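You operate a simulated robot arm through the tools that you are given. There is no shell and no other tool. Be economical: measure what you need, move in short steps, check, and stop when the job is done.

The job below is to be done with a simulated two-armed robot. You get a single attempt, and the scene is never put back.

TASK
Tidy the coin bench: fold the cloth in half, put the loose capsule and card away.
Fine: capsule in the top coin drawer, shut it; teal card in card slot 1; the cloth stays on the bench. Where these are worked on the way, their far stop is far enough and under half their travel is too little: top coin drawer.
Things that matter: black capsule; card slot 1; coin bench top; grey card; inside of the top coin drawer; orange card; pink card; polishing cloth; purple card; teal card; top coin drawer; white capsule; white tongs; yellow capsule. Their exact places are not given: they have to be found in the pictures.

The check looks at the end state, three seconds after you hand in, the way a careful person would. Anything else that was tipped, shoved, dropped, spilled or broken makes it a failure. Flat cloth is picked up by pressing the open fingertips on it (5 to 10 N) and closing them slowly along it; thin cloth reads only 2 to 8 mm in the jaws.

THE ROBOT
Two 7-joint arms with two-finger parallel grippers on one trunk, on a base that drives. Base frame: it is fixed to the floor where the robot stands at the start and does not move with it; the origin is under the middle of the robot, x ahead of it, y to its left, z up; the surface under the hand at the start is at about z = 0.76. Units: m, degrees, N and s.
The left shoulder is at the start at [0.07, 0.133, 1.201], the right one opposite. With the tool pointing down near the work surface each hand reaches from about 0.1 to 0.62 m from the robot's upright axis, wherever it stands, measured 20 degrees to its own side. Places, roughly: black capsule (5x5x3 cm) [0.7, -0.7, 0.9]; card slot 1 [0.7, -0.1, 0.8]; coin bench top [0.6, -0.2, 0.8]; inside of the top coin drawer [0.7, -0.7, 0.9]; top coin drawer [0.7, -0.7, 0.9]; white capsule (6x6x3 cm) [0.7, -0.8, 0.9]; yellow capsule (4x4x3 cm) [0.5, -0.5, 0.8]. Payload 1.57 kg a hand.
Tool frame (each hand has its own): the origin (TCP) lies between the finger pads and is the grasp point; the fingertips stand 0.03 m ahead of it; z points along the fingers, y is the line along which they close. The gripper opens to 0.08 m. The fingers are 0.017 m wide and 0.012 m thick; the gripper's body (0.04 by 0.082 m) begins 0.08 m behind the TCP.
Orientation is that of the tool frame in the base frame, as a unit quaternion [x, y, z, w]. With the fingers straight down and closing along the base's y, the tool's x points along the base's -x, its y along +y and its z along -z.

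THE INTERFACE
- The arms move only by the tool drive_tool. It takes "left_steps", "right_steps" or both (then of equal length, played together; a hand with none holds still); each is text: rows parted by semicolons, each of 7 numbers parted by spaces: the shift along the tool's x, y, z in m, then the turn, a rotation vector about the tool's x, y, z in degrees, then the opening in per cent of the stroke, from 0 (shut) to 100 (fully open). In form: x y z ax ay az gripper; .... A call has 1 to 10 rows; each row is the pose to reach, as a shift and turn from the pose commanded when the call began, along the tool's axes at that moment. A row lasts 0.2 s, in which the tool goes at most 0.05 m and 8.6 degrees; a call with a longer step from one row to the next is refused whole, and so is a gripper value outside its range. A pose out of reach is approached as far as the arm can. The call stops where the force on the tool passes 40 N (or 10 N more than at its start, if that is more) or the arm is blocked; 0.2 s more then pass. Each finger travels about 0.153 m/s and halts on what it meets, pressing with about 22 N; the grip force reading is that of the motor and also rises with nothing between the fingers. The clock runs only during rows and for 0.2 s after the last one: add rows that repeat a pose to give the fingers time. The reply holds the time, the measured pose of the TCP, the force on the tool along the base axes, the opening and the grip force, in the units named above and with some noise, with the torque about the TCP (base axes, N m) and any sound that the robot's microphone picked up, and new pictures: "show" is both (left out), scene, wrist or none (wrist: the cameras of the hands that moved).
- Cameras (640 x 400 px; columns grow to the right, rows downward): "scene" is now at [0.126, -0.0093, 1.4097]; the picture's right is [-0.14, -0.99, -0.00], its down [-0.75, 0.11, -0.65] and it looks along [0.65, -0.09, -0.76] (base axes); focal length 214 px, centre (320, 200). "left" rides on the left gripper at [0.072, 0.007, -0.122] in its tool frame; the picture's right is [-0.09, 1.00, 0.00], its down [-0.84, -0.08, -0.54] and it looks along [-0.54, -0.05, 0.84] (tool axes); focal length 238 px, centre (320, 200). "right" rides on the right gripper at [0.072, -0.007, -0.122] in its tool frame; the picture's right is [0.09, 1.00, 0.00], its down [-0.84, 0.08, -0.54] and it looks along [-0.54, 0.05, 0.84] (tool axes); focal length 238 px, centre (320, 200).
- slide_trunk(by): slides the trunk up (or, below 0, down) by that many m; the arms and the scene camera ride with it, the base frame stays. It gives what a move gives, with no picture.
- drive_base(legs): drives the robot by 1 to 6 legs, each [ahead, left, turn to the left] in m, m and degrees, along the robot's own axes; the way and the turn of a leg run together, so that a leg with both is an arc; at most 1.5 m and 180 degrees a leg. The arms and the cameras ride along, it lands a little off, and it stops where it bumps. It gives what a move gives, and a new picture of the scene camera.
- head_to(pan, tilt): turns the head with the scene camera to pan (to the left, within 86 degrees either way) and tilt (down, from -29 to 69), counted from straight ahead of the robot. It gives what a move gives, and a new picture of the scene camera.
- pixel_to_xyz(camera, pixels): for up to 12 pixels [column, row] of the newest picture of that camera ("zoom" is the newest enlarged one), the place [x, y, z] in the base frame of the surface seen there, good to about 0.002 m. The clock stands still meanwhile.
- enlarge(camera, box): a new picture of the part [left, top, right, bottom] of that camera's present view, enlarged. The clock stands still meanwhile.
- close_job(): hands the job in; it is judged then, once.

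Work in short steps. Measure before you move; look again where a grasp or a placing could have gone wrong, and mend it. You have 80 turns and 260 pictures in all, those below and enlarged ones among them. Open the grippers and draw the arms clear of the work before you hand the job in, unless the task says otherwise; then end with one line.

The tools are called as a command line: name --argument value ..., lists and objects as JSON in quotes. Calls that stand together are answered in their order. drive_tool: Moves the arms, as the interface text tells. Its arguments: {"type":"object","properties":{"left_steps":{"type":"string"},"right_steps":{"type":"string"},"show":{"type":"string","enum":["both","scene","wrist","none"]}},"required":[]} The other tools are called the same way: slide_trunk (by) slides the trunk up or down; drive_base (legs) drives the base; head_to (pan, tilt) turns the head that bears the scene camera; pixel_to_xyz (camera, pixels) gives the place of the surface under pixels of a picture; enlarge (camera, box) takes an enlarged picture of a part of a camera's view; close_job () hands the job in.

At the start:

```text
time_s: 0.0
left_ee_pos: [0.4777, -0.0332, 1.1696]
left_ee_rot: [0.0, 1.0, -0.001, 0.0]
left_force: [0.2, -0.5, -0.7]
left_ft_torque: [0.01, 0.0, -0.02]
left_width: 0.0803
left_finger_force: 0.1
right_ee_pos: [0.312, -0.4395, 1.0987]
right_ee_rot: [0.0, 1.0, 0.0, 0.0]
right_force: [0.2, 0.0, -0.6]
right_ft_torque: [0.0, -0.02, 0.02]
right_width: 0.08
right_finger_force: 0.1
trunk travel left (down, up): [-0.775, 0.165]
robot x, y, heading: [-0.006, 0.0032, 0.0]
head pan, tilt: [-8.0, 49.1]
```

scene: 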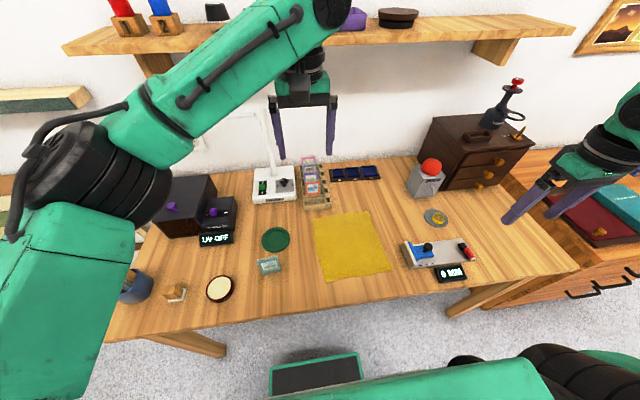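
right: 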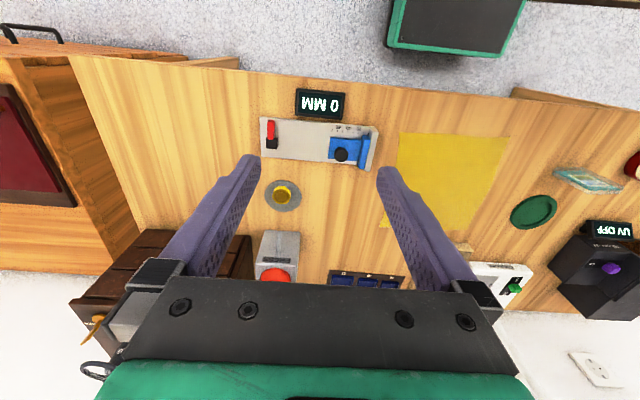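
left: 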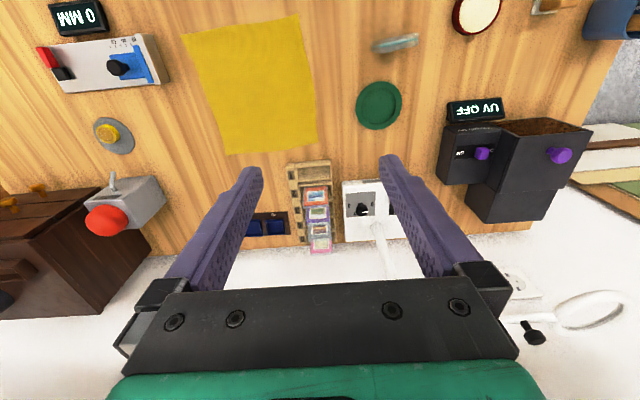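

The scene shows the cloth near (352,245), a teal-looking card near (270,265), the card rack near (312,185), a capsule on a disc near (436,217), and the cabinet near (475,150). I'll enlarge the key areas and measure them.

enlarge --camera "scene" --box '[230, 140, 400, 290]'

enlarge --camera "scene" --box '[390, 70, 560, 290]'

pixel_to_xyz --camera "scene" --pixels '[[313, 216], [366, 211], [391, 271], [327, 281], [352, 245], [268, 265], [436, 217], [429, 217], [312, 170], [313, 190], [316, 205], [450, 219]]'

pixel_to_xyz --camera "left" --pixels '[[182, 35], [297, 15], [318, 148], [225, 155], [395, 43], [312, 168], [316, 195], [318, 212], [319, 228], [320, 243], [294, 180], [112, 135]]'

```text
2.67 times, centred on (315, 215) of scene
```

zoom: 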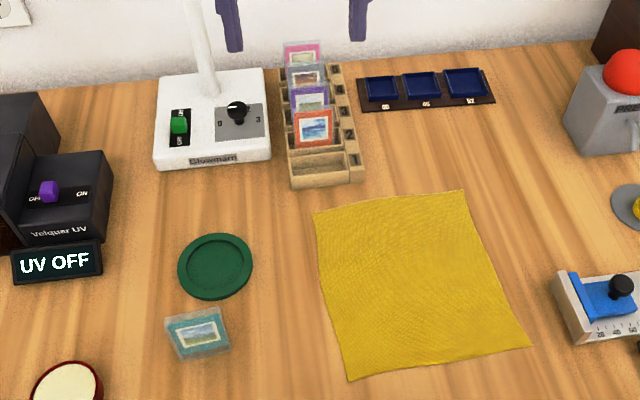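

```text
1.82 times, centred on (475, 180) of scene
```

zoom: 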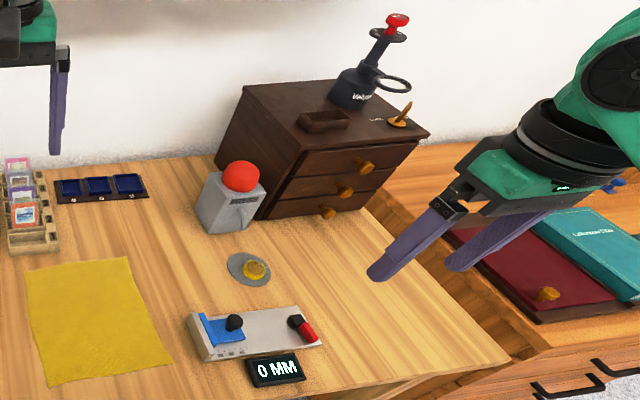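

```text
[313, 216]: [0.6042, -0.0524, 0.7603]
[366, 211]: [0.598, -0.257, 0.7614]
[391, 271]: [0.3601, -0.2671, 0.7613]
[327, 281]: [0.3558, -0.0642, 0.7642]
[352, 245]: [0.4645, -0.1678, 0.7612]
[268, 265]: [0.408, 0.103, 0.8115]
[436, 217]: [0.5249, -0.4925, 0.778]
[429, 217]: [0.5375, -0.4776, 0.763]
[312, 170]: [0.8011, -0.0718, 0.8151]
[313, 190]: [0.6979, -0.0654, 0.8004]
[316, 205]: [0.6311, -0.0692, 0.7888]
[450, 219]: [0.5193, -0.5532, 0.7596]
```

```text
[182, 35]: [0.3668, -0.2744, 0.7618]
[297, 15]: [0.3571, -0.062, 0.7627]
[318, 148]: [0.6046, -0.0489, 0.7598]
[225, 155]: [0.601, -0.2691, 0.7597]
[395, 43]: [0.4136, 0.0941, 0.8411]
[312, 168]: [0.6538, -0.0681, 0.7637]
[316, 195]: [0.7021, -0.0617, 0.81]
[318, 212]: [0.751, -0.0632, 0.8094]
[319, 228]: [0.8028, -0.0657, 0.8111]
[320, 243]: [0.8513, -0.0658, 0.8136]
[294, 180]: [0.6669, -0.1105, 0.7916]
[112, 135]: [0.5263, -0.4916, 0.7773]
```

I'll measure the cabinet faces and knobs, and take closer zooms of the slots, card and capsule.

pixel_to_xyz --camera "zoom" --pixels '[[365, 166], [345, 191], [328, 212], [300, 150], [428, 133], [245, 88], [254, 218], [345, 162], [390, 148], [320, 120], [400, 122], [255, 270]]'

enlarge --camera "scene" --box '[420, 70, 540, 200]'

enlarge --camera "left" --box '[260, 140, 360, 260]'

enlarge --camera "scene" --box '[240, 240, 300, 290]'

```text
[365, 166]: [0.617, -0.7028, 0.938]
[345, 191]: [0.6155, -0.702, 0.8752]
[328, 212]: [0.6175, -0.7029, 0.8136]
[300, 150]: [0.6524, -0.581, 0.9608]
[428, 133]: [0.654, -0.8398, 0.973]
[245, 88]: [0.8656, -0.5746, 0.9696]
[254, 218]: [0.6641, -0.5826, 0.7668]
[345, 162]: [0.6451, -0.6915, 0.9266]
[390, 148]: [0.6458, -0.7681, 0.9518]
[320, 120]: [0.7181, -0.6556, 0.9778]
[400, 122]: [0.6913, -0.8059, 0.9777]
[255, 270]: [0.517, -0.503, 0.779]
```

```text
3.08 times, centred on (480, 135) of scene
```

zoom: 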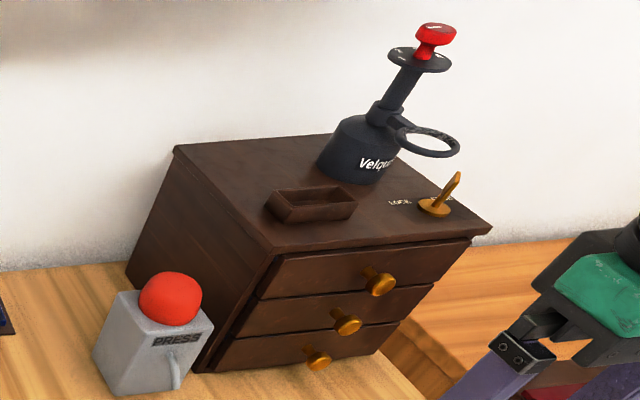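

```text
3.33 times, centred on (310, 200) of left
```

zoom: 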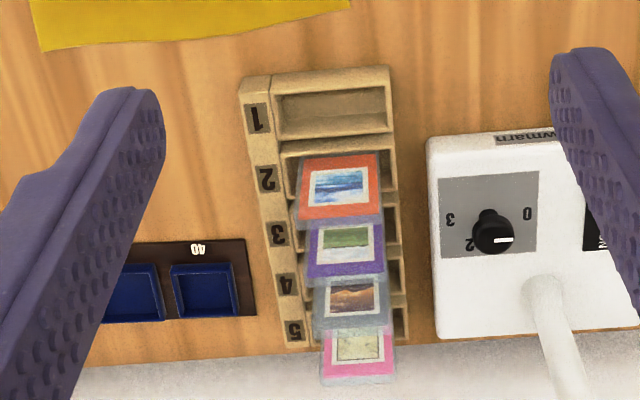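

```text
8.00 times, centred on (270, 265) of scene
```

zoom: 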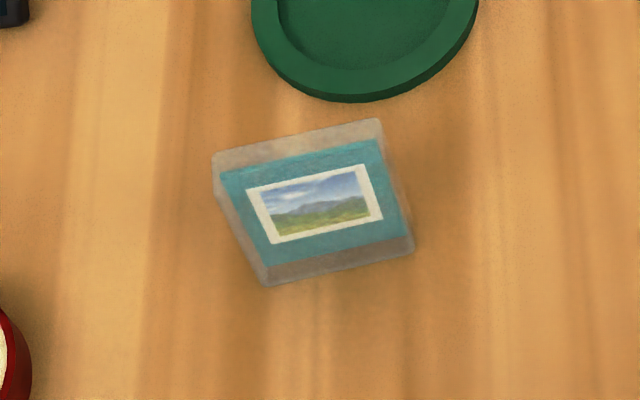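

The card stands on edge as a slab, slot 1 is the near empty slot, and a lever on the cabinet is labelled LOCK. I'll measure the slab and slot and zoom in on the lever.

pixel_to_xyz --camera "zoom" --pixels '[[215, 160], [380, 125], [215, 185], [410, 245], [268, 280], [315, 200], [300, 150], [240, 240], [260, 255], [392, 165], [350, 257], [225, 172]]'

enlarge --camera "scene" --box '[485, 115, 530, 145]'

enlarge --camera "left" --box '[280, 150, 330, 190]'

pixel_to_xyz --camera "left" --pixels '[[292, 163], [330, 162], [333, 174], [294, 178], [290, 175], [377, 162], [331, 180], [333, 166], [378, 48], [417, 40], [378, 40], [417, 33]]'

```text
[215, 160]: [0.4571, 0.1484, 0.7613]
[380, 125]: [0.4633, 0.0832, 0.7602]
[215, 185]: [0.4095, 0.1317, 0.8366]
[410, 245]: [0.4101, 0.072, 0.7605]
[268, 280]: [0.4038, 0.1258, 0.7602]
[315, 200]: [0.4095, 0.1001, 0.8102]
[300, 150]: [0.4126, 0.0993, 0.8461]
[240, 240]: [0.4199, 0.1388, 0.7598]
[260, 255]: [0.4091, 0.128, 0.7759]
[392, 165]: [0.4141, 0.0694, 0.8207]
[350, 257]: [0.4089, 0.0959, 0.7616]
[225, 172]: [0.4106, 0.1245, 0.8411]
```

```text
13.33 times, centred on (508, 130) of scene
```

zoom: 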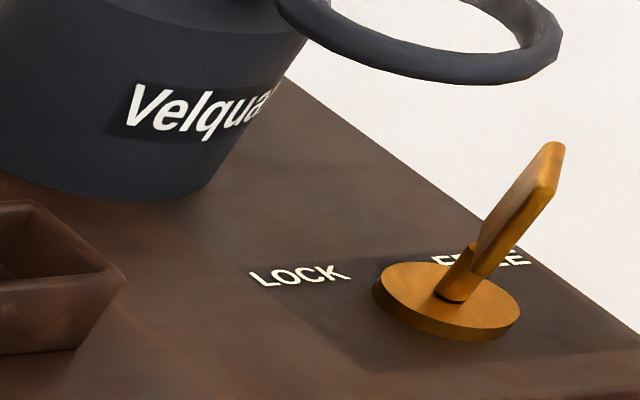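

```text
10.00 times, centred on (305, 170) of left
```

zoom: 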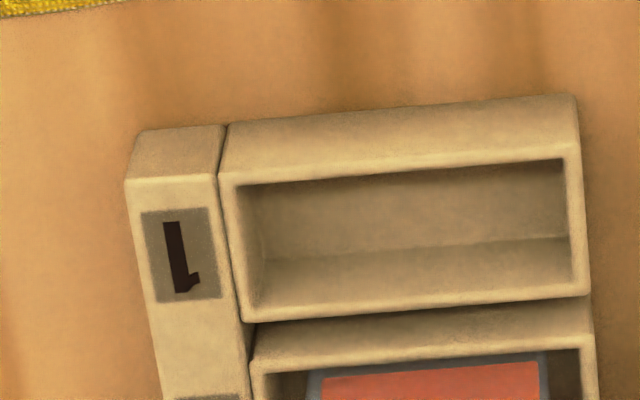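

```text
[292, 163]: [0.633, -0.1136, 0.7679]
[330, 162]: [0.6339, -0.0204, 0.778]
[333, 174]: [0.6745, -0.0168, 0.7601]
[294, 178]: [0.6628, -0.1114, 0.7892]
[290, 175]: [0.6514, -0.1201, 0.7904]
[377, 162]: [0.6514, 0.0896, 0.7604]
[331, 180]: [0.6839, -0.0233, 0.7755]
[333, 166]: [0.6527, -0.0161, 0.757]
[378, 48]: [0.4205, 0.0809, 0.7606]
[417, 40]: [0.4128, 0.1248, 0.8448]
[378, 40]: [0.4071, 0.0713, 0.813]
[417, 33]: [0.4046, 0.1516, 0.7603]
```

The slab stands at x≈0.41, y 0.07–0.13, with its top at z≈0.846. The cloth's near edge is at x≈0.36 between y −0.06 and −0.267. I'll start with the cloth and bring both hands above the near corners with the jaws open about 28 mm.

pixel_to_xyz --camera "zoom" --pixels '[[228, 183], [572, 150], [245, 318], [585, 290], [400, 165], [400, 225], [400, 275], [410, 310], [400, 125], [300, 250], [530, 230], [180, 190]]'

drive_tool --left_steps "0.0103 -0.0052 0.034 0 0 0 80; 0.0206 -0.0104 0.068 0 0 0 60; 0.0309 -0.0156 0.102 0 0 0 50; 0.0412 -0.0208 0.136 0 0 0 40; 0.0515 -0.026 0.17 0 0 0 35; 0.0618 -0.0312 0.204 0 0 0 35; 0.0721 -0.0364 0.238 0 0 0 35; 0.0824 -0.0416 0.272 0 0 0 35; 0.0927 -0.0468 0.306 0 0 0 35; 0.103 -0.052 0.34 0 0 0 35" --right_steps "-0.0126 0.0399 0.02 0 0 0 80; -0.0252 0.0798 0.04 0 0 0 60; -0.0378 0.1197 0.06 0 0 0 50; -0.0504 0.1596 0.08 0 0 0 40; -0.063 0.1995 0.1 0 0 0 35; -0.063 0.1995 0.1337 0 0 0 35; -0.063 0.1995 0.1674 0 0 0 35; -0.063 0.1995 0.2011 0 0 0 35; -0.063 0.1995 0.2348 0 0 0 35; -0.063 0.1995 0.2687 0 0 0 35"

```text
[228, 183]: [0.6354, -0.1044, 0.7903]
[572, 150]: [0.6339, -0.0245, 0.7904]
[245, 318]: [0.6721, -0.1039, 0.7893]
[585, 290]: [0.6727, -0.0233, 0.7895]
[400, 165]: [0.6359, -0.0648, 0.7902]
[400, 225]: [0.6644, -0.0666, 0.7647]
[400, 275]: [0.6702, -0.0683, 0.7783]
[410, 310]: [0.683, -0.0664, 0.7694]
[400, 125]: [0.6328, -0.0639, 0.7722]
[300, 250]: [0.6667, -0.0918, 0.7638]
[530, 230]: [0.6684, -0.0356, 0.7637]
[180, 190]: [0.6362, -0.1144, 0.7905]
```

```text
time_s: 2.2
left_ee_pos: [0.3747, -0.0863, 0.8292]
left_ee_rot: [-0.001, 1.0, 0.0, 0.0]
left_force: [0.3, 0.3, 0.4]
left_ft_torque: [-0.01, 0.0, -0.01]
left_width: 0.0276
left_finger_force: 0.1
right_ee_pos: [0.3741, -0.2399, 0.8295]
right_ee_rot: [0.001, 1.0, 0.001, 0.0]
right_force: [0.2, 1.0, -0.3]
right_ft_torque: [0.01, -0.01, -0.01]
right_width: 0.0278
right_finger_force: 0.1
trunk travel left (down, up): [-0.775, 0.165]
robot x, y, heading: [0.0035, -0.0008, -0.1]
head pan, tilt: [-8.0, 49.1]
```

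scene: 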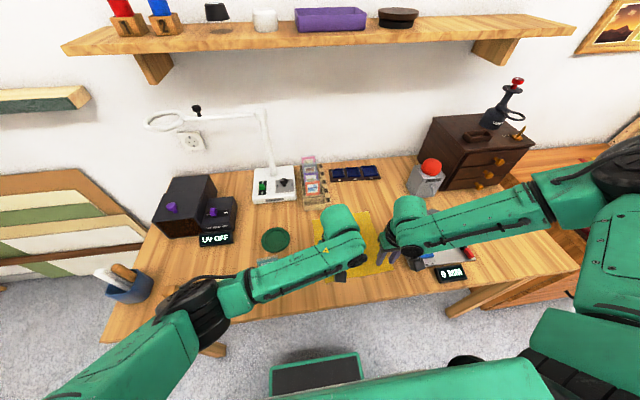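
right: 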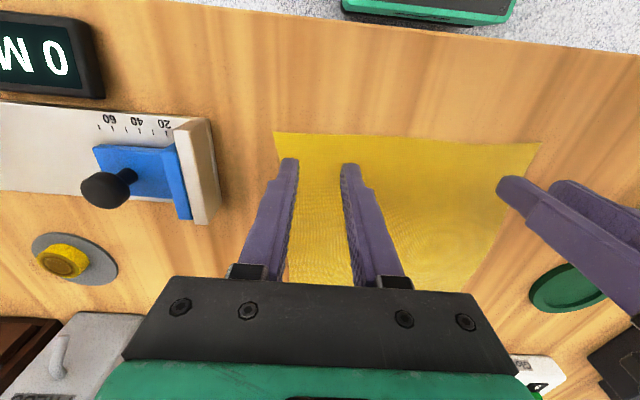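
left: 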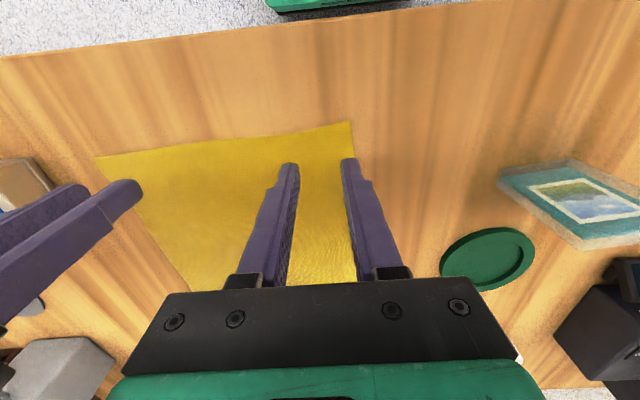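

Both hands are over the cloth, but the left outer finger is near the cloth's left edge. I'll shift that hand 8 mm inward and lower both to just above the cloth.

drive_tool --left_steps "0 -0.008 0.02 0 0 0 35; 0 -0.008 0.034 0 0 0 35; 0 -0.008 0.037 0 0 0 35; 0 -0.008 0.039 0 0 0 35; 0 -0.008 0.039 0 0 0 35" --right_steps "0 0 0.02 0 0 0 35; 0 0 0.034 0 0 0 35; 0 0 0.037 0 0 0 35; 0 0 0.039 0 0 0 35; 0 0 0.039 0 0 0 35" --show "none"

```text
time_s: 3.4
left_ee_pos: [0.3747, -0.0926, 0.7924]
left_ee_rot: [0.0, 1.0, -0.001, 0.001]
left_force: [2.7, 0.6, 12.5]
left_ft_torque: [0.11, -0.01, -0.03]
left_width: 0.0281
left_finger_force: 0.2
right_ee_pos: [0.3732, -0.2402, 0.7933]
right_ee_rot: [0.0, 1.0, 0.0, 0.0]
right_force: [-0.5, -0.3, -0.5]
right_ft_torque: [0.02, -0.02, -0.01]
right_width: 0.0277
right_finger_force: 0.1
trunk travel left (down, up): [-0.775, 0.165]
robot x, y, heading: [-0.0017, 0.0003, 0.1]
head pan, tilt: [-8.0, 49.1]
```

The left hand presses at 12.5 N and the right isn't touching yet. I'll raise the left 1 mm and lower the right in 1 mm steps.

drive_tool --left_steps "0 0 -0.001 0 0 0 35; 0 0 -0.001 0 0 0 35; 0 0 -0.001 0 0 0 35" --right_steps "0 0 0.001 0 0 0 35; 0 0 0.002 0 0 0 35; 0 0 0.002 0 0 0 35" --show "none"

```text
time_s: 4.2
left_ee_pos: [0.3732, -0.0924, 0.7914]
left_ee_rot: [0.0, 1.0, 0.0, 0.0]
left_force: [0.3, -0.2, 0.1]
left_ft_torque: [0.0, 0.03, 0.04]
left_width: 0.0282
left_finger_force: 0.1
right_ee_pos: [0.3746, -0.2397, 0.7905]
right_ee_rot: [-0.001, 1.0, 0.0, 0.001]
right_force: [-0.1, -2.8, 13.9]
right_ft_torque: [-0.07, 0.04, 0.01]
right_width: 0.0284
right_finger_force: 0.0
trunk travel left (down, up): [-0.775, 0.165]
robot x, y, heading: [-0.0025, -0.0005, -0.2]
head pan, tilt: [-8.0, 49.1]
```

Contact is stiff, about 12 N per mm. I'll trim by half a millimetre each to land at 5–10 N.

drive_tool --left_steps "0 0 0.0006 0 0 0 35; 0 0 0.0006 0 0 0 35" --right_steps "0 0 -0.0005 0 0 0 35; 0 0 -0.0005 0 0 0 35" --show "none"

```text
time_s: 4.8
left_ee_pos: [0.3738, -0.0923, 0.792]
left_ee_rot: [0.001, 1.0, 0.0, 0.001]
left_force: [-0.7, 0.6, 5.2]
left_ft_torque: [0.09, 0.02, -0.02]
left_width: 0.0281
left_finger_force: 0.0
right_ee_pos: [0.373, -0.2399, 0.7911]
right_ee_rot: [-0.001, 1.0, 0.0, 0.002]
right_force: [2.1, -1.4, 8.4]
right_ft_torque: [-0.07, -0.02, 0.01]
right_width: 0.028
right_finger_force: 0.0
trunk travel left (down, up): [-0.775, 0.165]
robot x, y, heading: [0.0004, -0.003, 0.0]
head pan, tilt: [-8.0, 49.1]
```

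The forces are in range at 5.2 N and 8.4 N. I'll close both jaws slowly, with the left 0.2 mm deeper.

drive_tool --left_steps "0 0 0.0002 0 0 0 32; 0 0 0.0002 0 0 0 28; 0 0 0.0002 0 0 0 24; 0 0 0.0002 0 0 0 20; 0 0 0.0002 0 0 0 16; 0 0 0.0002 0 0 0 12; 0 0 0.0002 0 0 0 8; 0 0 0.0002 0 0 0 4; 0 0 0.0002 0 0 0 0; 0 0 0.0002 0 0 0 0" --right_steps "0 0 0 0 0 0 32; 0 0 0 0 0 0 28; 0 0 0 0 0 0 24; 0 0 0 0 0 0 20; 0 0 0 0 0 0 16; 0 0 0 0 0 0 12; 0 0 0 0 0 0 8; 0 0 0 0 0 0 4; 0 0 0 0 0 0 0; 0 0 0 0 0 0 0" --show "wrist"

```text
time_s: 7.0
left_ee_pos: [0.3747, -0.0926, 0.7936]
left_ee_rot: [0.0, 1.0, -0.001, 0.001]
left_force: [0.1, -0.2, 10.6]
left_ft_torque: [0.01, 0.07, 0.01]
left_width: 0.0001
left_finger_force: 21.1
right_ee_pos: [0.3746, -0.2395, 0.7908]
right_ee_rot: [-0.001, 1.0, 0.001, 0.0]
right_force: [0.2, 1.4, 4.2]
right_ft_torque: [0.02, 0.03, 0.02]
right_width: 0.0018
right_finger_force: 22.7
trunk travel left (down, up): [-0.775, 0.165]
robot x, y, heading: [-0.0014, 0.0032, -0.1]
head pan, tilt: [-8.0, 49.1]
```

right: 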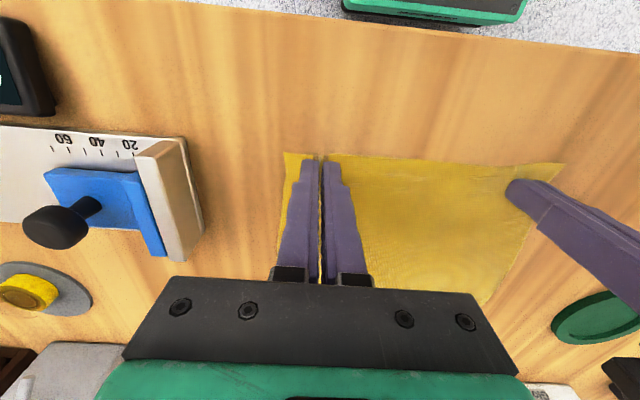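
left: 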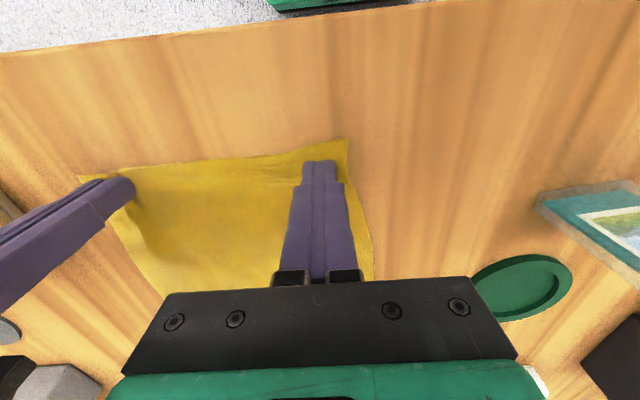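

The right jaws read 1.8 mm with cloth gathered, but the left reads 0.1 mm, so it slipped. I'll reopen the left and press a bit harder, closing more slowly.

drive_tool --left_steps "0 0 -0.004 0 0 0 10; 0 0 -0.004 0 0 0 30; 0 0 -0.004 0 0 0 45; 0 0 -0.002 0 0 0 45; 0 0 0 0 0 0 45; 0 0 0.0002 0 0 0 45; 0 0 0.0002 0 0 0 45" --show "wrist"

```text
time_s: 8.6
left_ee_pos: [0.3733, -0.0921, 0.7911]
left_ee_rot: [0.0, 1.0, -0.001, 0.002]
left_force: [0.4, 1.7, 9.4]
left_ft_torque: [0.12, -0.02, 0.0]
left_width: 0.0366
left_finger_force: 0.2
right_ee_pos: [0.3721, -0.2393, 0.7912]
right_ee_rot: [-0.001, 1.0, 0.001, 0.0]
right_force: [-0.6, -0.6, 6.4]
right_ft_torque: [-0.01, 0.03, 0.0]
right_width: 0.0019
right_finger_force: 21.5
trunk travel left (down, up): [-0.775, 0.165]
robot x, y, heading: [-0.0014, 0.0018, 0.2]
head pan, tilt: [-8.0, 49.1]
```

left: 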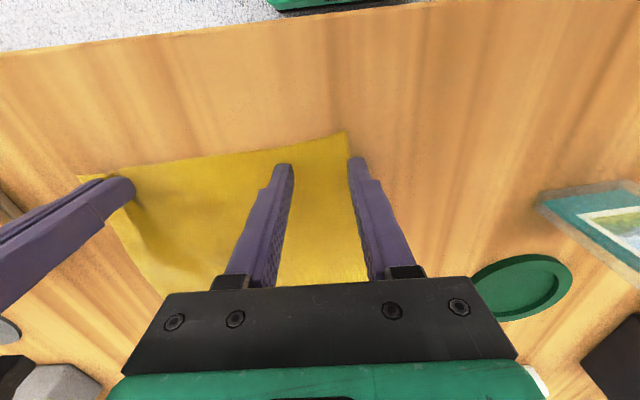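

The left hand's outer finger (360,165) is now off the cloth because the right grip pulled the edge inward. I'll lift slightly, shift 14 mm inward and press again.

drive_tool --left_steps "0 0 -0.004 0 0 0 38; 0 -0.016 -0.004 0 0 0 38; 0 -0.016 -0.002 0 0 0 38; 0 -0.016 0 0 0 0 38; 0 -0.016 0 0 0 0 38" --show "wrist"

```text
time_s: 9.8
left_ee_pos: [0.3799, -0.1009, 0.7918]
left_ee_rot: [-0.003, 1.0, 0.003, 0.006]
left_force: [0.9, 0.7, 24.1]
left_ft_torque: [-0.45, 0.09, 0.0]
left_width: 0.0296
left_finger_force: 0.0
right_ee_pos: [0.3727, -0.2398, 0.7911]
right_ee_rot: [-0.002, 1.0, -0.001, 0.002]
right_force: [-0.1, 1.3, -0.3]
right_ft_torque: [0.05, -0.03, 0.04]
right_width: 0.0016
right_finger_force: 22.9
trunk travel left (down, up): [-0.775, 0.165]
robot x, y, heading: [-0.004, 0.0007, -0.1]
head pan, tilt: [-8.0, 49.1]
```

left: 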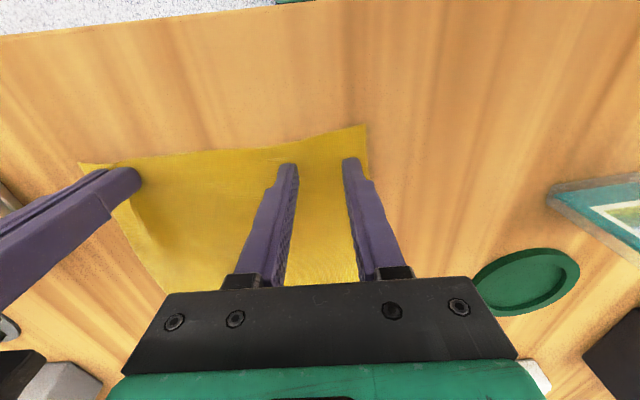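

The left reads 24 N and stopped about 7 mm short, so the two hands may be touching. I'll raise the left and back off 6 mm in y, then re-read.

drive_tool --left_steps "0 0 -0.003 0 0 0 35; 0 0.006 -0.003 0 0 0 35; 0 0.006 -0.003 0 0 0 35" --show "both"

```text
time_s: 10.6
left_ee_pos: [0.3844, -0.0952, 0.7971]
left_ee_rot: [-0.005, 1.0, 0.006, 0.011]
left_force: [-0.3, 0.6, -0.1]
left_ft_torque: [-0.03, -0.02, 0.04]
left_width: 0.028
left_finger_force: 0.1
right_ee_pos: [0.3734, -0.2394, 0.7908]
right_ee_rot: [-0.001, 1.0, 0.0, 0.001]
right_force: [-2.0, 0.5, 10.0]
right_ft_torque: [-0.01, 0.08, 0.02]
right_width: 0.002
right_finger_force: 22.0
trunk travel left (down, up): [-0.775, 0.165]
robot x, y, heading: [-0.0012, 0.0017, -0.0]
head pan, tilt: [-8.0, 49.1]
```

scene: 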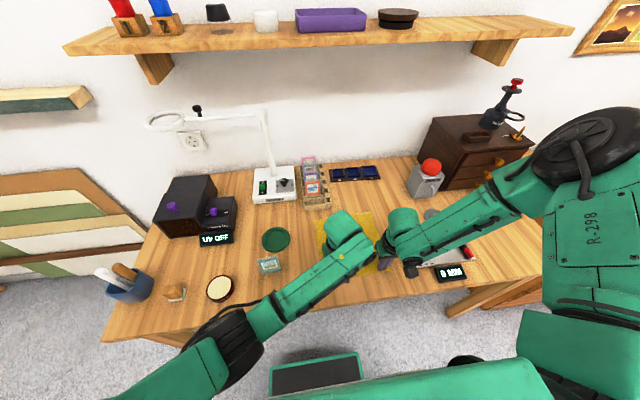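
left: 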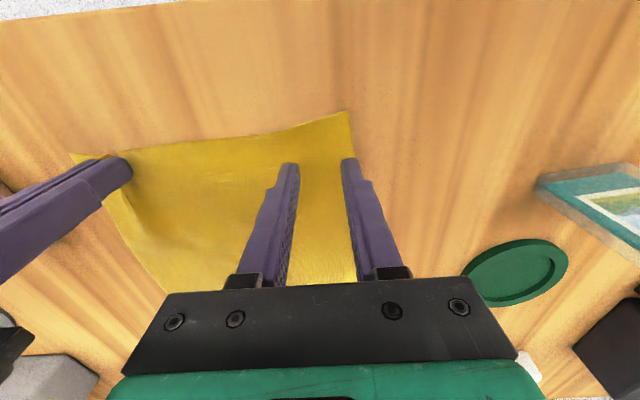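

The left arm crosses the midline and runs out of reach there: its pose drifted to x=0.384 with some tilt. The cloth is centred at y≈−0.165, so I'll release it, raise both hands and drive the base 0.165 m right so both arms work on their own sides.

drive_tool --left_steps "0 0 0 0 0 0 35; 0 0 -0.01 0 0 0 35; 0 0 -0.05 0 0 0 35; 0 0.02 -0.09 0 0 0 35; 0 0.02 -0.13 0 0 0 35" --right_steps "0 0 0 0 0 0 15; 0 0 0 0 0 0 35; 0 0 -0.04 0 0 0 35; 0 0 -0.08 0 0 0 35; 0 0 -0.13 0 0 0 35" --show "none"

drive_base --legs '[[0, -0.165, 0]]'

```text
time_s: 11.8
left_ee_pos: [0.3742, -0.0822, 0.9226]
left_ee_rot: [0.0, 1.0, 0.0, -0.001]
left_force: [-0.7, -0.1, -0.9]
left_ft_torque: [-0.01, 0.0, -0.01]
left_width: 0.0282
left_finger_force: 0.1
right_ee_pos: [0.3741, -0.2384, 0.9207]
right_ee_rot: [-0.001, 1.0, 0.0, -0.001]
right_force: [-0.8, -0.8, -0.8]
right_ft_torque: [0.0, -0.01, 0.01]
right_width: 0.028
right_finger_force: 0.1
trunk travel left (down, up): [-0.775, 0.165]
robot x, y, heading: [-0.0015, 0.0005, -0.1]
head pan, tilt: [-8.0, 49.1]
```

```text
time_s: 13.2
left_ee_pos: [0.3742, -0.2469, 0.9234]
left_ee_rot: [0.0, 1.0, -0.001, 0.0]
left_force: [-1.1, 0.1, 0.0]
left_ft_torque: [0.01, 0.01, 0.03]
left_width: 0.0277
left_finger_force: 0.1
right_ee_pos: [0.375, -0.4045, 0.9215]
right_ee_rot: [0.0, 1.0, -0.001, 0.0]
right_force: [0.4, 0.0, 1.3]
right_ft_torque: [-0.01, 0.03, -0.02]
right_width: 0.0281
right_finger_force: 0.0
trunk travel left (down, up): [-0.775, 0.165]
robot x, y, heading: [-0.0046, -0.1662, -0.0]
head pan, tilt: [-8.0, 49.1]
```

scene: 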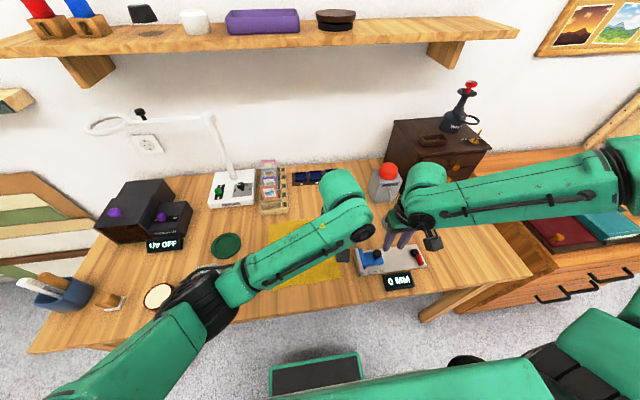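

The base is now at y=−0.166. I'll move both hands back over the cloth's near corners and look.

drive_tool --left_steps "0 0.045 0 0 0 0 38; 0 0.09 0 0 0 0 38; 0 0.135 0 0 0 0 38; 0 0.155 0.01 0 0 0 38; 0 0.155 0.05 0 0 0 38; 0 0.155 0.08 0 0 0 38" --right_steps "0 0.04 0 0 0 0 38; 0 0.08 0 0 0 0 38; 0 0.12 0 0 0 0 38; 0 0.16 0.01 0 0 0 38; 0 0.162 0.05 0 0 0 38; 0 0.162 0.08 0 0 0 38" --show "both"

```text
time_s: 14.7
left_ee_pos: [0.3765, -0.0931, 0.8424]
left_ee_rot: [0.0, 1.0, 0.0, 0.001]
left_force: [0.2, -0.1, -0.9]
left_ft_torque: [-0.03, 0.02, -0.01]
left_width: 0.0301
left_finger_force: 0.1
right_ee_pos: [0.3644, -0.2708, 0.8719]
right_ee_rot: [0.001, 1.0, 0.003, 0.001]
right_force: [-0.2, 0.3, -0.1]
right_ft_torque: [-0.01, 0.0, -0.01]
right_width: 0.0305
right_finger_force: 0.3
right hand out of reach, approached as far as the arm can: row 5, 6
trunk travel left (down, up): [-0.775, 0.165]
robot x, y, heading: [-0.0013, -0.1701, -0.1]
head pan, tilt: [-8.0, 49.1]
```

scene: 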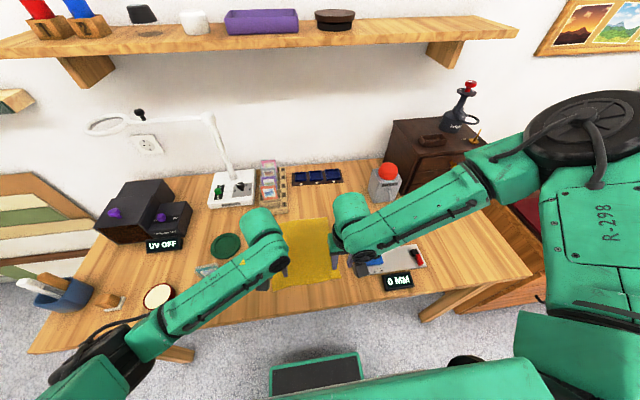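
right: 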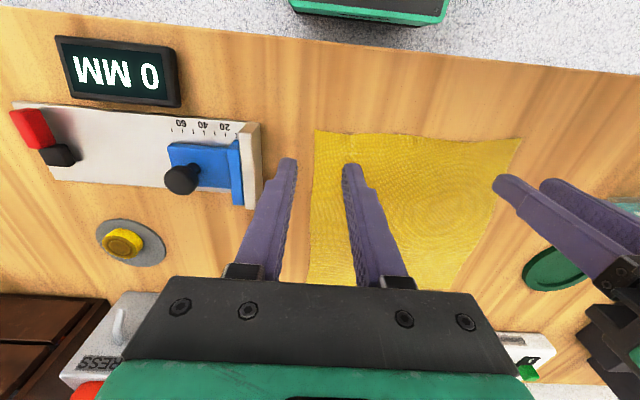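
left: 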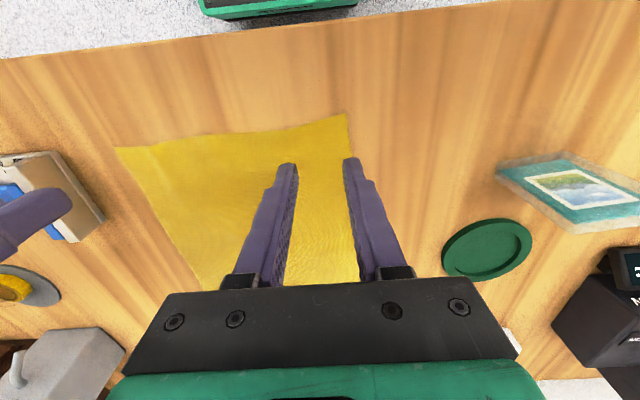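

The right arm couldn't get that close to its own shoulder and stopped at y=−0.271. A base position in between should suit both arms, so I'll raise the hands and drive 0.08 m back left.

drive_tool --left_steps "0 -0.02 -0.04 0 0 0 38; 0 -0.06 -0.08 0 0 0 38" --right_steps "0 -0.03 -0.04 0 0 0 38; 0 -0.07 -0.07 0 0 0 38" --show "none"

drive_base --legs '[[0, 0.085, 0]]'

```text
refused: row 2 steps farther than a row can; nothing moved
```

```text
time_s: 15.7
left_ee_pos: [0.374, -0.0108, 0.8429]
left_ee_rot: [0.001, 1.0, 0.001, 0.0]
left_force: [0.6, -0.1, 0.6]
left_ft_torque: [0.02, 0.0, 0.0]
left_width: 0.0302
left_finger_force: 0.0
right_ee_pos: [0.3652, -0.1879, 0.8727]
right_ee_rot: [0.0, 1.0, 0.002, 0.001]
right_force: [0.5, 0.2, -0.3]
right_ft_torque: [0.01, 0.03, -0.02]
right_width: 0.0305
right_finger_force: 0.1
trunk travel left (down, up): [-0.775, 0.165]
robot x, y, heading: [0.0009, -0.0803, -0.1]
head pan, tilt: [-8.0, 49.1]
```

scene: 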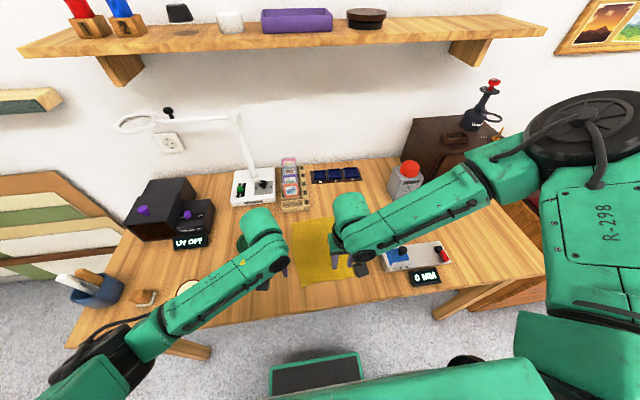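

No contact happened during the drive. I'll move the right hand to y≈−0.24 and the left to y≈−0.09.

drive_tool --left_steps "0 0 0 0 0 0 38; 0 -0.03 0 0 0 0 38; 0 -0.06 0 0 0 0 38; 0 -0.08 0 0 0 0 38" --right_steps "0 -0.03 -0.01 0 0 0 38; 0 -0.055 -0.01 0 0 0 38; 0 -0.055 0 0 0 0 38; 0 -0.055 0 0 0 0 38" --show "wrist"

```text
time_s: 16.7
left_ee_pos: [0.375, -0.0904, 0.8431]
left_ee_rot: [0.001, 1.0, 0.001, 0.0]
left_force: [0.4, 0.1, 0.0]
left_ft_torque: [0.02, 0.01, -0.01]
left_width: 0.0303
left_finger_force: 0.1
right_ee_pos: [0.3652, -0.2433, 0.8713]
right_ee_rot: [0.0, 1.0, 0.001, 0.002]
right_force: [-0.4, -0.2, -0.3]
right_ft_torque: [-0.01, 0.0, 0.03]
right_width: 0.0305
right_finger_force: 0.1
trunk travel left (down, up): [-0.775, 0.165]
robot x, y, heading: [0.0022, -0.0783, -0.1]
head pan, tilt: [-8.0, 49.1]
```

right: 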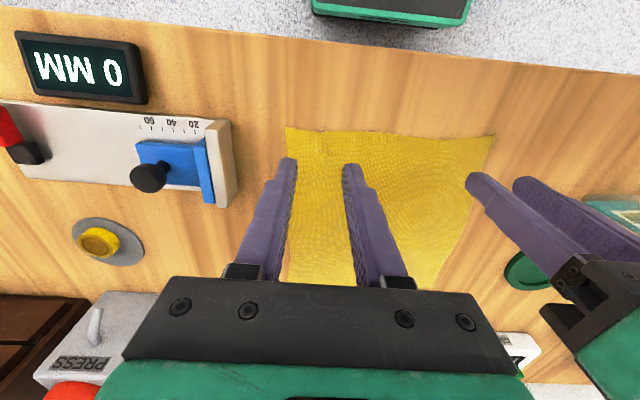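
left: 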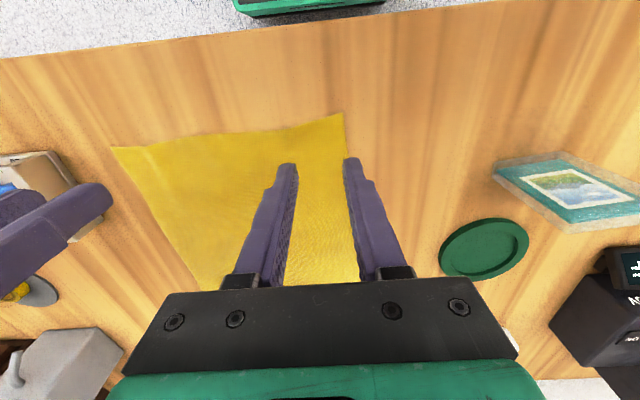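

I'll measure the cloth's current corners.

pixel_to_xyz --camera "left" --pixels '[[111, 148], [130, 150], [200, 145], [270, 133], [342, 115], [357, 270], [352, 200]]'

pixel_to_xyz --camera "right" --pixels '[[287, 128], [340, 130], [400, 136], [494, 137], [288, 210], [289, 280]]'

```text
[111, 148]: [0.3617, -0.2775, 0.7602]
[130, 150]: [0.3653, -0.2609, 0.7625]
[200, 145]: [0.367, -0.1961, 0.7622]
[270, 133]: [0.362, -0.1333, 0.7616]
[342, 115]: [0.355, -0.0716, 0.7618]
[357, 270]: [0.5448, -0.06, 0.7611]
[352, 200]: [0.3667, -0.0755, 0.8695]
```

```text
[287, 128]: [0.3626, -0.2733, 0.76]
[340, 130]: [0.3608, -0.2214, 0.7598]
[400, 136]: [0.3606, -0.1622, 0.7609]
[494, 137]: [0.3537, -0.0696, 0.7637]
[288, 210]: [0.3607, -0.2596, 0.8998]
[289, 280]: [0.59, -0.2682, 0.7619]
```

Near corners: (0.362,−0.273) and (0.355,−0.070). I'll centre the left at y=−0.098 and the right at y=−0.246 with 28 mm openings, and go down to just above contact.

drive_tool --left_steps "0 -0.0075 0.02 0 0 0 35; 0 -0.0075 0.04 0 0 0 35; 0 -0.0075 0.047 0 0 0 35; 0 -0.0075 0.047 0 0 0 35" --right_steps "-0.009 -0.003 0.04 0 0 0 35; -0.009 -0.003 0.07 0 0 0 35; -0.009 -0.003 0.075 0 0 0 35; -0.009 -0.003 0.075 0 0 0 35" --show "none"

```text
time_s: 17.7
left_ee_pos: [0.376, -0.0972, 0.7956]
left_ee_rot: [0.001, 1.0, -0.001, 0.0]
left_force: [0.1, 0.1, -0.3]
left_ft_torque: [-0.02, 0.01, -0.01]
left_width: 0.0278
left_finger_force: 0.0
right_ee_pos: [0.3691, -0.2547, 0.8149]
right_ee_rot: [0.0, 1.0, 0.0, 0.0]
right_force: [0.4, 0.5, 0.4]
right_ft_torque: [-0.01, 0.0, 0.03]
right_width: 0.028
right_finger_force: 0.0
right hand out of reach, approached as far as the arm can: row 2, 3, 4
trunk travel left (down, up): [-0.775, 0.165]
robot x, y, heading: [0.0032, -0.0804, 0.0]
head pan, tilt: [-8.0, 49.1]
```

The right arm's inner limit still bites at z=0.815. With the base at y=0 it was fine, so I'll lift a bit and drive about 0.045 m left.

drive_tool --left_steps "0 0 -0.03 0 0 0 35" --right_steps "0 0 -0.03 0 0 0 35" --show "none"

drive_base --legs '[[0, 0.045, 0]]'

drive_tool --left_steps "0 0 0 0 0 0 35; 0 -0.022 0 0 0 0 35; 0 -0.045 0 0 0 0 35; 0 -0.045 0.015 0 0 0 35; 0 -0.045 0.03 0 0 0 35" --right_steps "0 -0.02 0 0 0 0 35; 0 -0.037 0 0 0 0 35; -0.005 -0.037 0.0 0 0 0 35; -0.005 -0.037 0.02 0 0 0 35; -0.005 -0.037 0.04 0 0 0 35" --show "wrist"

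```text
time_s: 18.1
left_ee_pos: [0.3741, -0.0962, 0.8282]
left_ee_rot: [0.002, 1.0, 0.0, 0.001]
left_force: [-0.4, -0.1, 0.1]
left_ft_torque: [-0.02, -0.01, -0.02]
left_width: 0.0281
left_finger_force: 0.0
right_ee_pos: [0.3672, -0.2532, 0.8472]
right_ee_rot: [0.0, 1.0, 0.001, 0.001]
right_force: [0.1, 0.5, 0.0]
right_ft_torque: [0.01, 0.0, -0.02]
right_width: 0.0279
right_finger_force: 0.0
trunk travel left (down, up): [-0.775, 0.165]
robot x, y, heading: [-0.0042, -0.0802, -0.0]
head pan, tilt: [-8.0, 49.1]
```

```text
time_s: 19.0
left_ee_pos: [0.3738, -0.0537, 0.8257]
left_ee_rot: [0.001, 1.0, 0.002, 0.0]
left_force: [0.5, 0.4, 0.3]
left_ft_torque: [0.03, -0.01, 0.01]
left_width: 0.028
left_finger_force: 0.0
right_ee_pos: [0.3678, -0.2134, 0.8445]
right_ee_rot: [0.001, 1.0, 0.003, 0.0]
right_force: [-0.1, -0.1, 0.6]
right_ft_torque: [-0.01, -0.02, -0.01]
right_width: 0.0281
right_finger_force: 0.0
trunk travel left (down, up): [-0.775, 0.165]
robot x, y, heading: [0.0011, -0.0348, 0.0]
head pan, tilt: [-8.0, 49.1]
```

scene: 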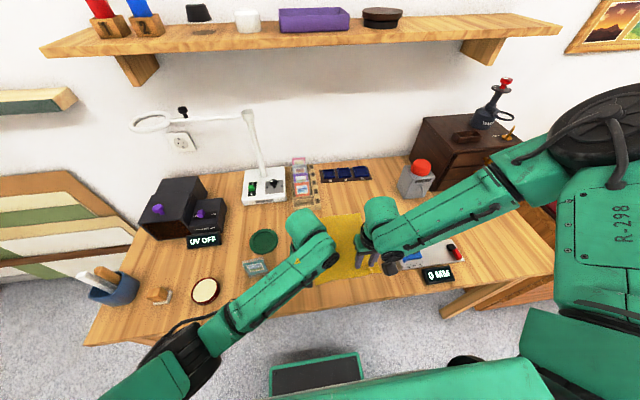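

```text
time_s: 20.2
left_ee_pos: [0.376, -0.0979, 0.7966]
left_ee_rot: [0.0, 1.0, -0.001, 0.0]
left_force: [0.4, 0.8, 1.0]
left_ft_torque: [0.01, 0.02, 0.01]
left_width: 0.028
left_finger_force: 0.0
right_ee_pos: [0.3744, -0.2463, 0.806]
right_ee_rot: [0.0, 1.0, 0.0, -0.001]
right_force: [0.8, 0.3, 0.1]
right_ft_torque: [-0.03, 0.02, -0.01]
right_width: 0.0279
right_finger_force: 0.0
trunk travel left (down, up): [-0.775, 0.165]
robot x, y, heading: [-0.0005, -0.0373, -0.1]
head pan, tilt: [-8.0, 49.1]
```

right: 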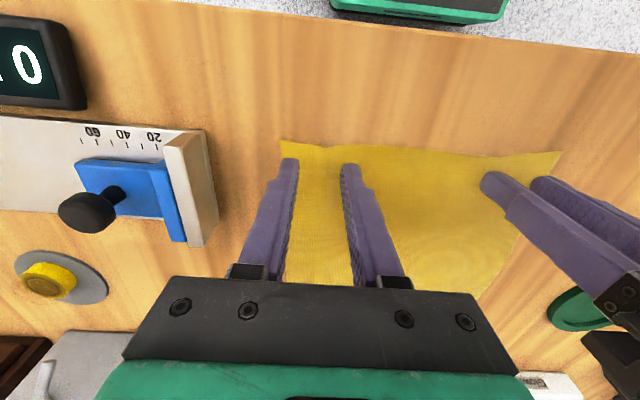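
left: 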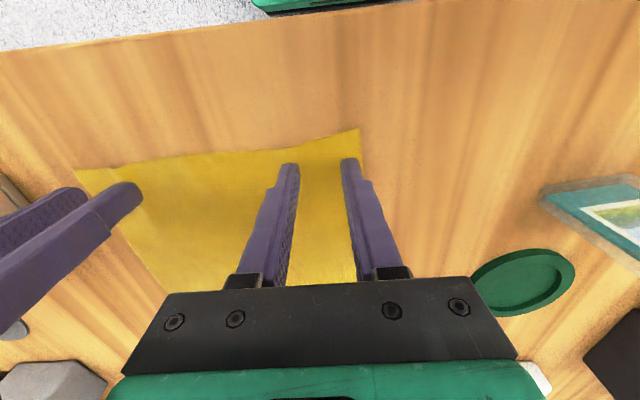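

Both hands are positioned well inside the corners. I'll lower to contact.

drive_tool --left_steps "0 0 0.001 0 0 0 35; 0 0 0.002 0 0 0 35; 0 0 0.003 0 0 0 35; 0 0 0.0035 0 0 0 35; 0 0 0.0035 0 0 0 35" --right_steps "0 0 0.006 0 0 0 35; 0 0 0.01 0 0 0 35; 0 0 0.012 0 0 0 35; 0 0 0.0135 0 0 0 35; 0 0 0.0135 0 0 0 35" --show "none"

```text
time_s: 21.4
left_ee_pos: [0.3741, -0.0965, 0.7931]
left_ee_rot: [0.001, 1.0, 0.0, -0.001]
left_force: [0.0, -0.2, 0.0]
left_ft_torque: [-0.02, 0.0, -0.01]
left_width: 0.0279
left_finger_force: 0.1
right_ee_pos: [0.3723, -0.2484, 0.7962]
right_ee_rot: [0.001, 1.0, 0.001, 0.0]
right_force: [-0.1, 0.5, 0.1]
right_ft_torque: [0.02, -0.01, -0.01]
right_width: 0.0278
right_finger_force: 0.1
right hand out of reach, approached as far as the arm can: row 4, 5
trunk travel left (down, up): [-0.775, 0.165]
robot x, y, heading: [-0.0005, -0.0371, 0.2]
head pan, tilt: [-8.0, 49.1]
```

The right arm is marginally out of reach at this height. Lowering the trunk should give both arms room, so I'll lift the hands 7 cm and slide the trunk down 6 cm.

drive_tool --left_steps "0 0 -0.04 0 0 0 35; 0 0 -0.08 0 0 0 35" --right_steps "0 0 -0.04 0 0 0 35; 0 0 -0.08 0 0 0 35" --show "none"

slide_trunk --by -0.07

```text
time_s: 22.0
left_ee_pos: [0.3751, -0.098, 0.8744]
left_ee_rot: [0.002, 1.0, -0.001, 0.001]
left_force: [0.5, -0.4, 0.2]
left_ft_torque: [0.0, -0.01, -0.01]
left_width: 0.0281
left_finger_force: 0.1
right_ee_pos: [0.3718, -0.2471, 0.8763]
right_ee_rot: [0.001, 1.0, 0.001, 0.001]
right_force: [-0.3, -0.1, -0.4]
right_ft_torque: [0.0, 0.03, -0.05]
right_width: 0.028
right_finger_force: 0.2
trunk travel left (down, up): [-0.775, 0.165]
robot x, y, heading: [-0.0002, -0.0374, 0.1]
head pan, tilt: [-8.0, 49.1]
```

```text
time_s: 23.1
left_ee_pos: [0.3728, -0.0968, 0.8021]
left_ee_rot: [0.002, 1.0, 0.0, 0.0]
left_force: [0.9, 0.1, -0.6]
left_ft_torque: [0.03, 0.0, -0.01]
left_width: 0.0282
left_finger_force: 0.0
right_ee_pos: [0.3722, -0.2493, 0.8068]
right_ee_rot: [0.001, 1.0, 0.001, 0.0]
right_force: [-0.1, 0.8, -0.6]
right_ft_torque: [-0.01, 0.0, 0.02]
right_width: 0.028
right_finger_force: 0.1
trunk travel left (down, up): [-0.705, 0.235]
robot x, y, heading: [0.0007, -0.0375, 0.1]
head pan, tilt: [-8.0, 49.1]
```

Now I'll lower the hands to contact, moving in small steps near the end.

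drive_tool --left_steps "0 0 0.006 0 0 0 35; 0 0 0.009 0 0 0 35; 0 0 0.01 0 0 0 35; 0 0 0.0105 0 0 0 35; 0 0 0.0105 0 0 0 35" --right_steps "0 0.003 0.008 0 0 0 35; 0 0.003 0.012 0 0 0 35; 0 0.003 0.0135 0 0 0 35; 0 0.003 0.0145 0 0 0 35; 0 0.003 0.0145 0 0 0 35" --show "none"

```text
time_s: 24.3
left_ee_pos: [0.3734, -0.0975, 0.7927]
left_ee_rot: [0.001, 1.0, 0.0, 0.0]
left_force: [0.6, 1.0, 0.4]
left_ft_torque: [-0.01, 0.03, -0.02]
left_width: 0.028
left_finger_force: 0.0
right_ee_pos: [0.3719, -0.2454, 0.7903]
right_ee_rot: [0.001, 1.0, 0.0, 0.0]
right_force: [-0.2, 0.2, 1.0]
right_ft_torque: [0.0, 0.02, 0.0]
right_width: 0.0281
right_finger_force: 0.0
trunk travel left (down, up): [-0.705, 0.235]
robot x, y, heading: [-0.0007, -0.0333, -0.2]
head pan, tilt: [-8.0, 49.1]
```

No contact yet. I'll go down another millimetre.

drive_tool --left_steps "0 0 0.0006 0 0 0 35; 0 0 0.0012 0 0 0 35; 0 0 0.0012 0 0 0 35" --right_steps "0 0 0.0005 0 0 0 35; 0 0 0.001 0 0 0 35; 0 0 0.001 0 0 0 35" --show "none"

```text
time_s: 25.1
left_ee_pos: [0.3737, -0.0961, 0.7909]
left_ee_rot: [0.001, 1.0, 0.001, 0.0]
left_force: [0.9, 0.3, 1.5]
left_ft_torque: [0.01, 0.01, -0.01]
left_width: 0.0279
left_finger_force: 0.0
right_ee_pos: [0.3731, -0.2451, 0.792]
right_ee_rot: [0.001, 1.0, 0.002, 0.0]
right_force: [-0.2, -0.3, 0.6]
right_ft_torque: [-0.01, 0.01, -0.05]
right_width: 0.0281
right_finger_force: 0.0
trunk travel left (down, up): [-0.705, 0.235]
robot x, y, heading: [0.0002, -0.0386, -0.0]
head pan, tilt: [-8.0, 49.1]
```

Left contact is starting at 1.5 N. I'll continue down.

drive_tool --left_steps "0 0 0.0003 0 0 0 35; 0 0 0.0006 0 0 0 35; 0 0 0.0006 0 0 0 35" --right_steps "0 0 0.0005 0 0 0 35; 0 0 0.001 0 0 0 35; 0 0 0.001 0 0 0 35" --show "none"

```text
time_s: 25.9
left_ee_pos: [0.3731, -0.0967, 0.7911]
left_ee_rot: [0.0, 1.0, -0.001, 0.001]
left_force: [0.9, -1.3, 3.5]
left_ft_torque: [0.06, -0.01, -0.03]
left_width: 0.0281
left_finger_force: 0.0
right_ee_pos: [0.3732, -0.2446, 0.7907]
right_ee_rot: [0.0, 1.0, 0.001, 0.001]
right_force: [0.9, -1.7, 9.7]
right_ft_torque: [-0.15, 0.03, 0.02]
right_width: 0.0285
right_finger_force: 0.3
trunk travel left (down, up): [-0.705, 0.235]
robot x, y, heading: [0.0037, -0.0373, -0.2]
head pan, tilt: [-8.0, 49.1]
```

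Right reads 9.7 N and left 3.5 N. I'll press the left another 0.4 mm, then close both slowly.

drive_tool --left_steps "0 0 0.0004 0 0 0 35; 0 0 0.0005 0 0 0 31; 0 0 0.0005 0 0 0 27; 0 0 0.0005 0 0 0 23; 0 0 0.0005 0 0 0 19; 0 0 0.0005 0 0 0 15; 0 0 0.0005 0 0 0 11; 0 0 0.0005 0 0 0 7; 0 0 0.0005 0 0 0 3; 0 0 0.0005 0 0 0 0" --right_steps "0 0 0 0 0 0 35; 0 0 0 0 0 0 31; 0 0 0 0 0 0 27; 0 0 0 0 0 0 23; 0 0 0 0 0 0 19; 0 0 0 0 0 0 15; 0 0 0 0 0 0 11; 0 0 0 0 0 0 7; 0 0 0 0 0 0 3; 0 0 0 0 0 0 0" --show "wrist"

```text
time_s: 28.1
left_ee_pos: [0.3722, -0.0957, 0.7908]
left_ee_rot: [0.001, 1.0, -0.001, 0.002]
left_force: [0.2, -3.0, 16.3]
left_ft_torque: [-0.05, 0.06, 0.02]
left_width: 0.0019
left_finger_force: 22.0
right_ee_pos: [0.3713, -0.2453, 0.7912]
right_ee_rot: [0.001, 1.0, 0.001, 0.001]
right_force: [1.5, 0.1, 12.2]
right_ft_torque: [0.06, 0.0, 0.02]
right_width: 0.0002
right_finger_force: 21.1
trunk travel left (down, up): [-0.705, 0.235]
robot x, y, heading: [0.0013, -0.0367, -0.1]
head pan, tilt: [-8.0, 49.1]
```

right: 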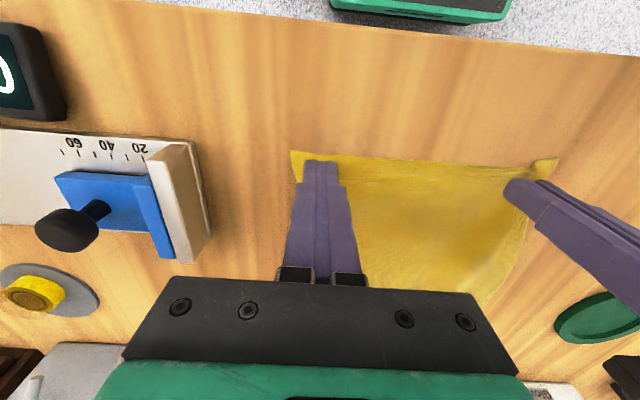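
left: 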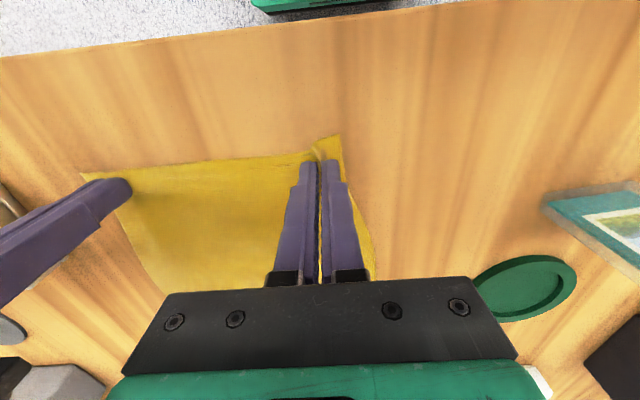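

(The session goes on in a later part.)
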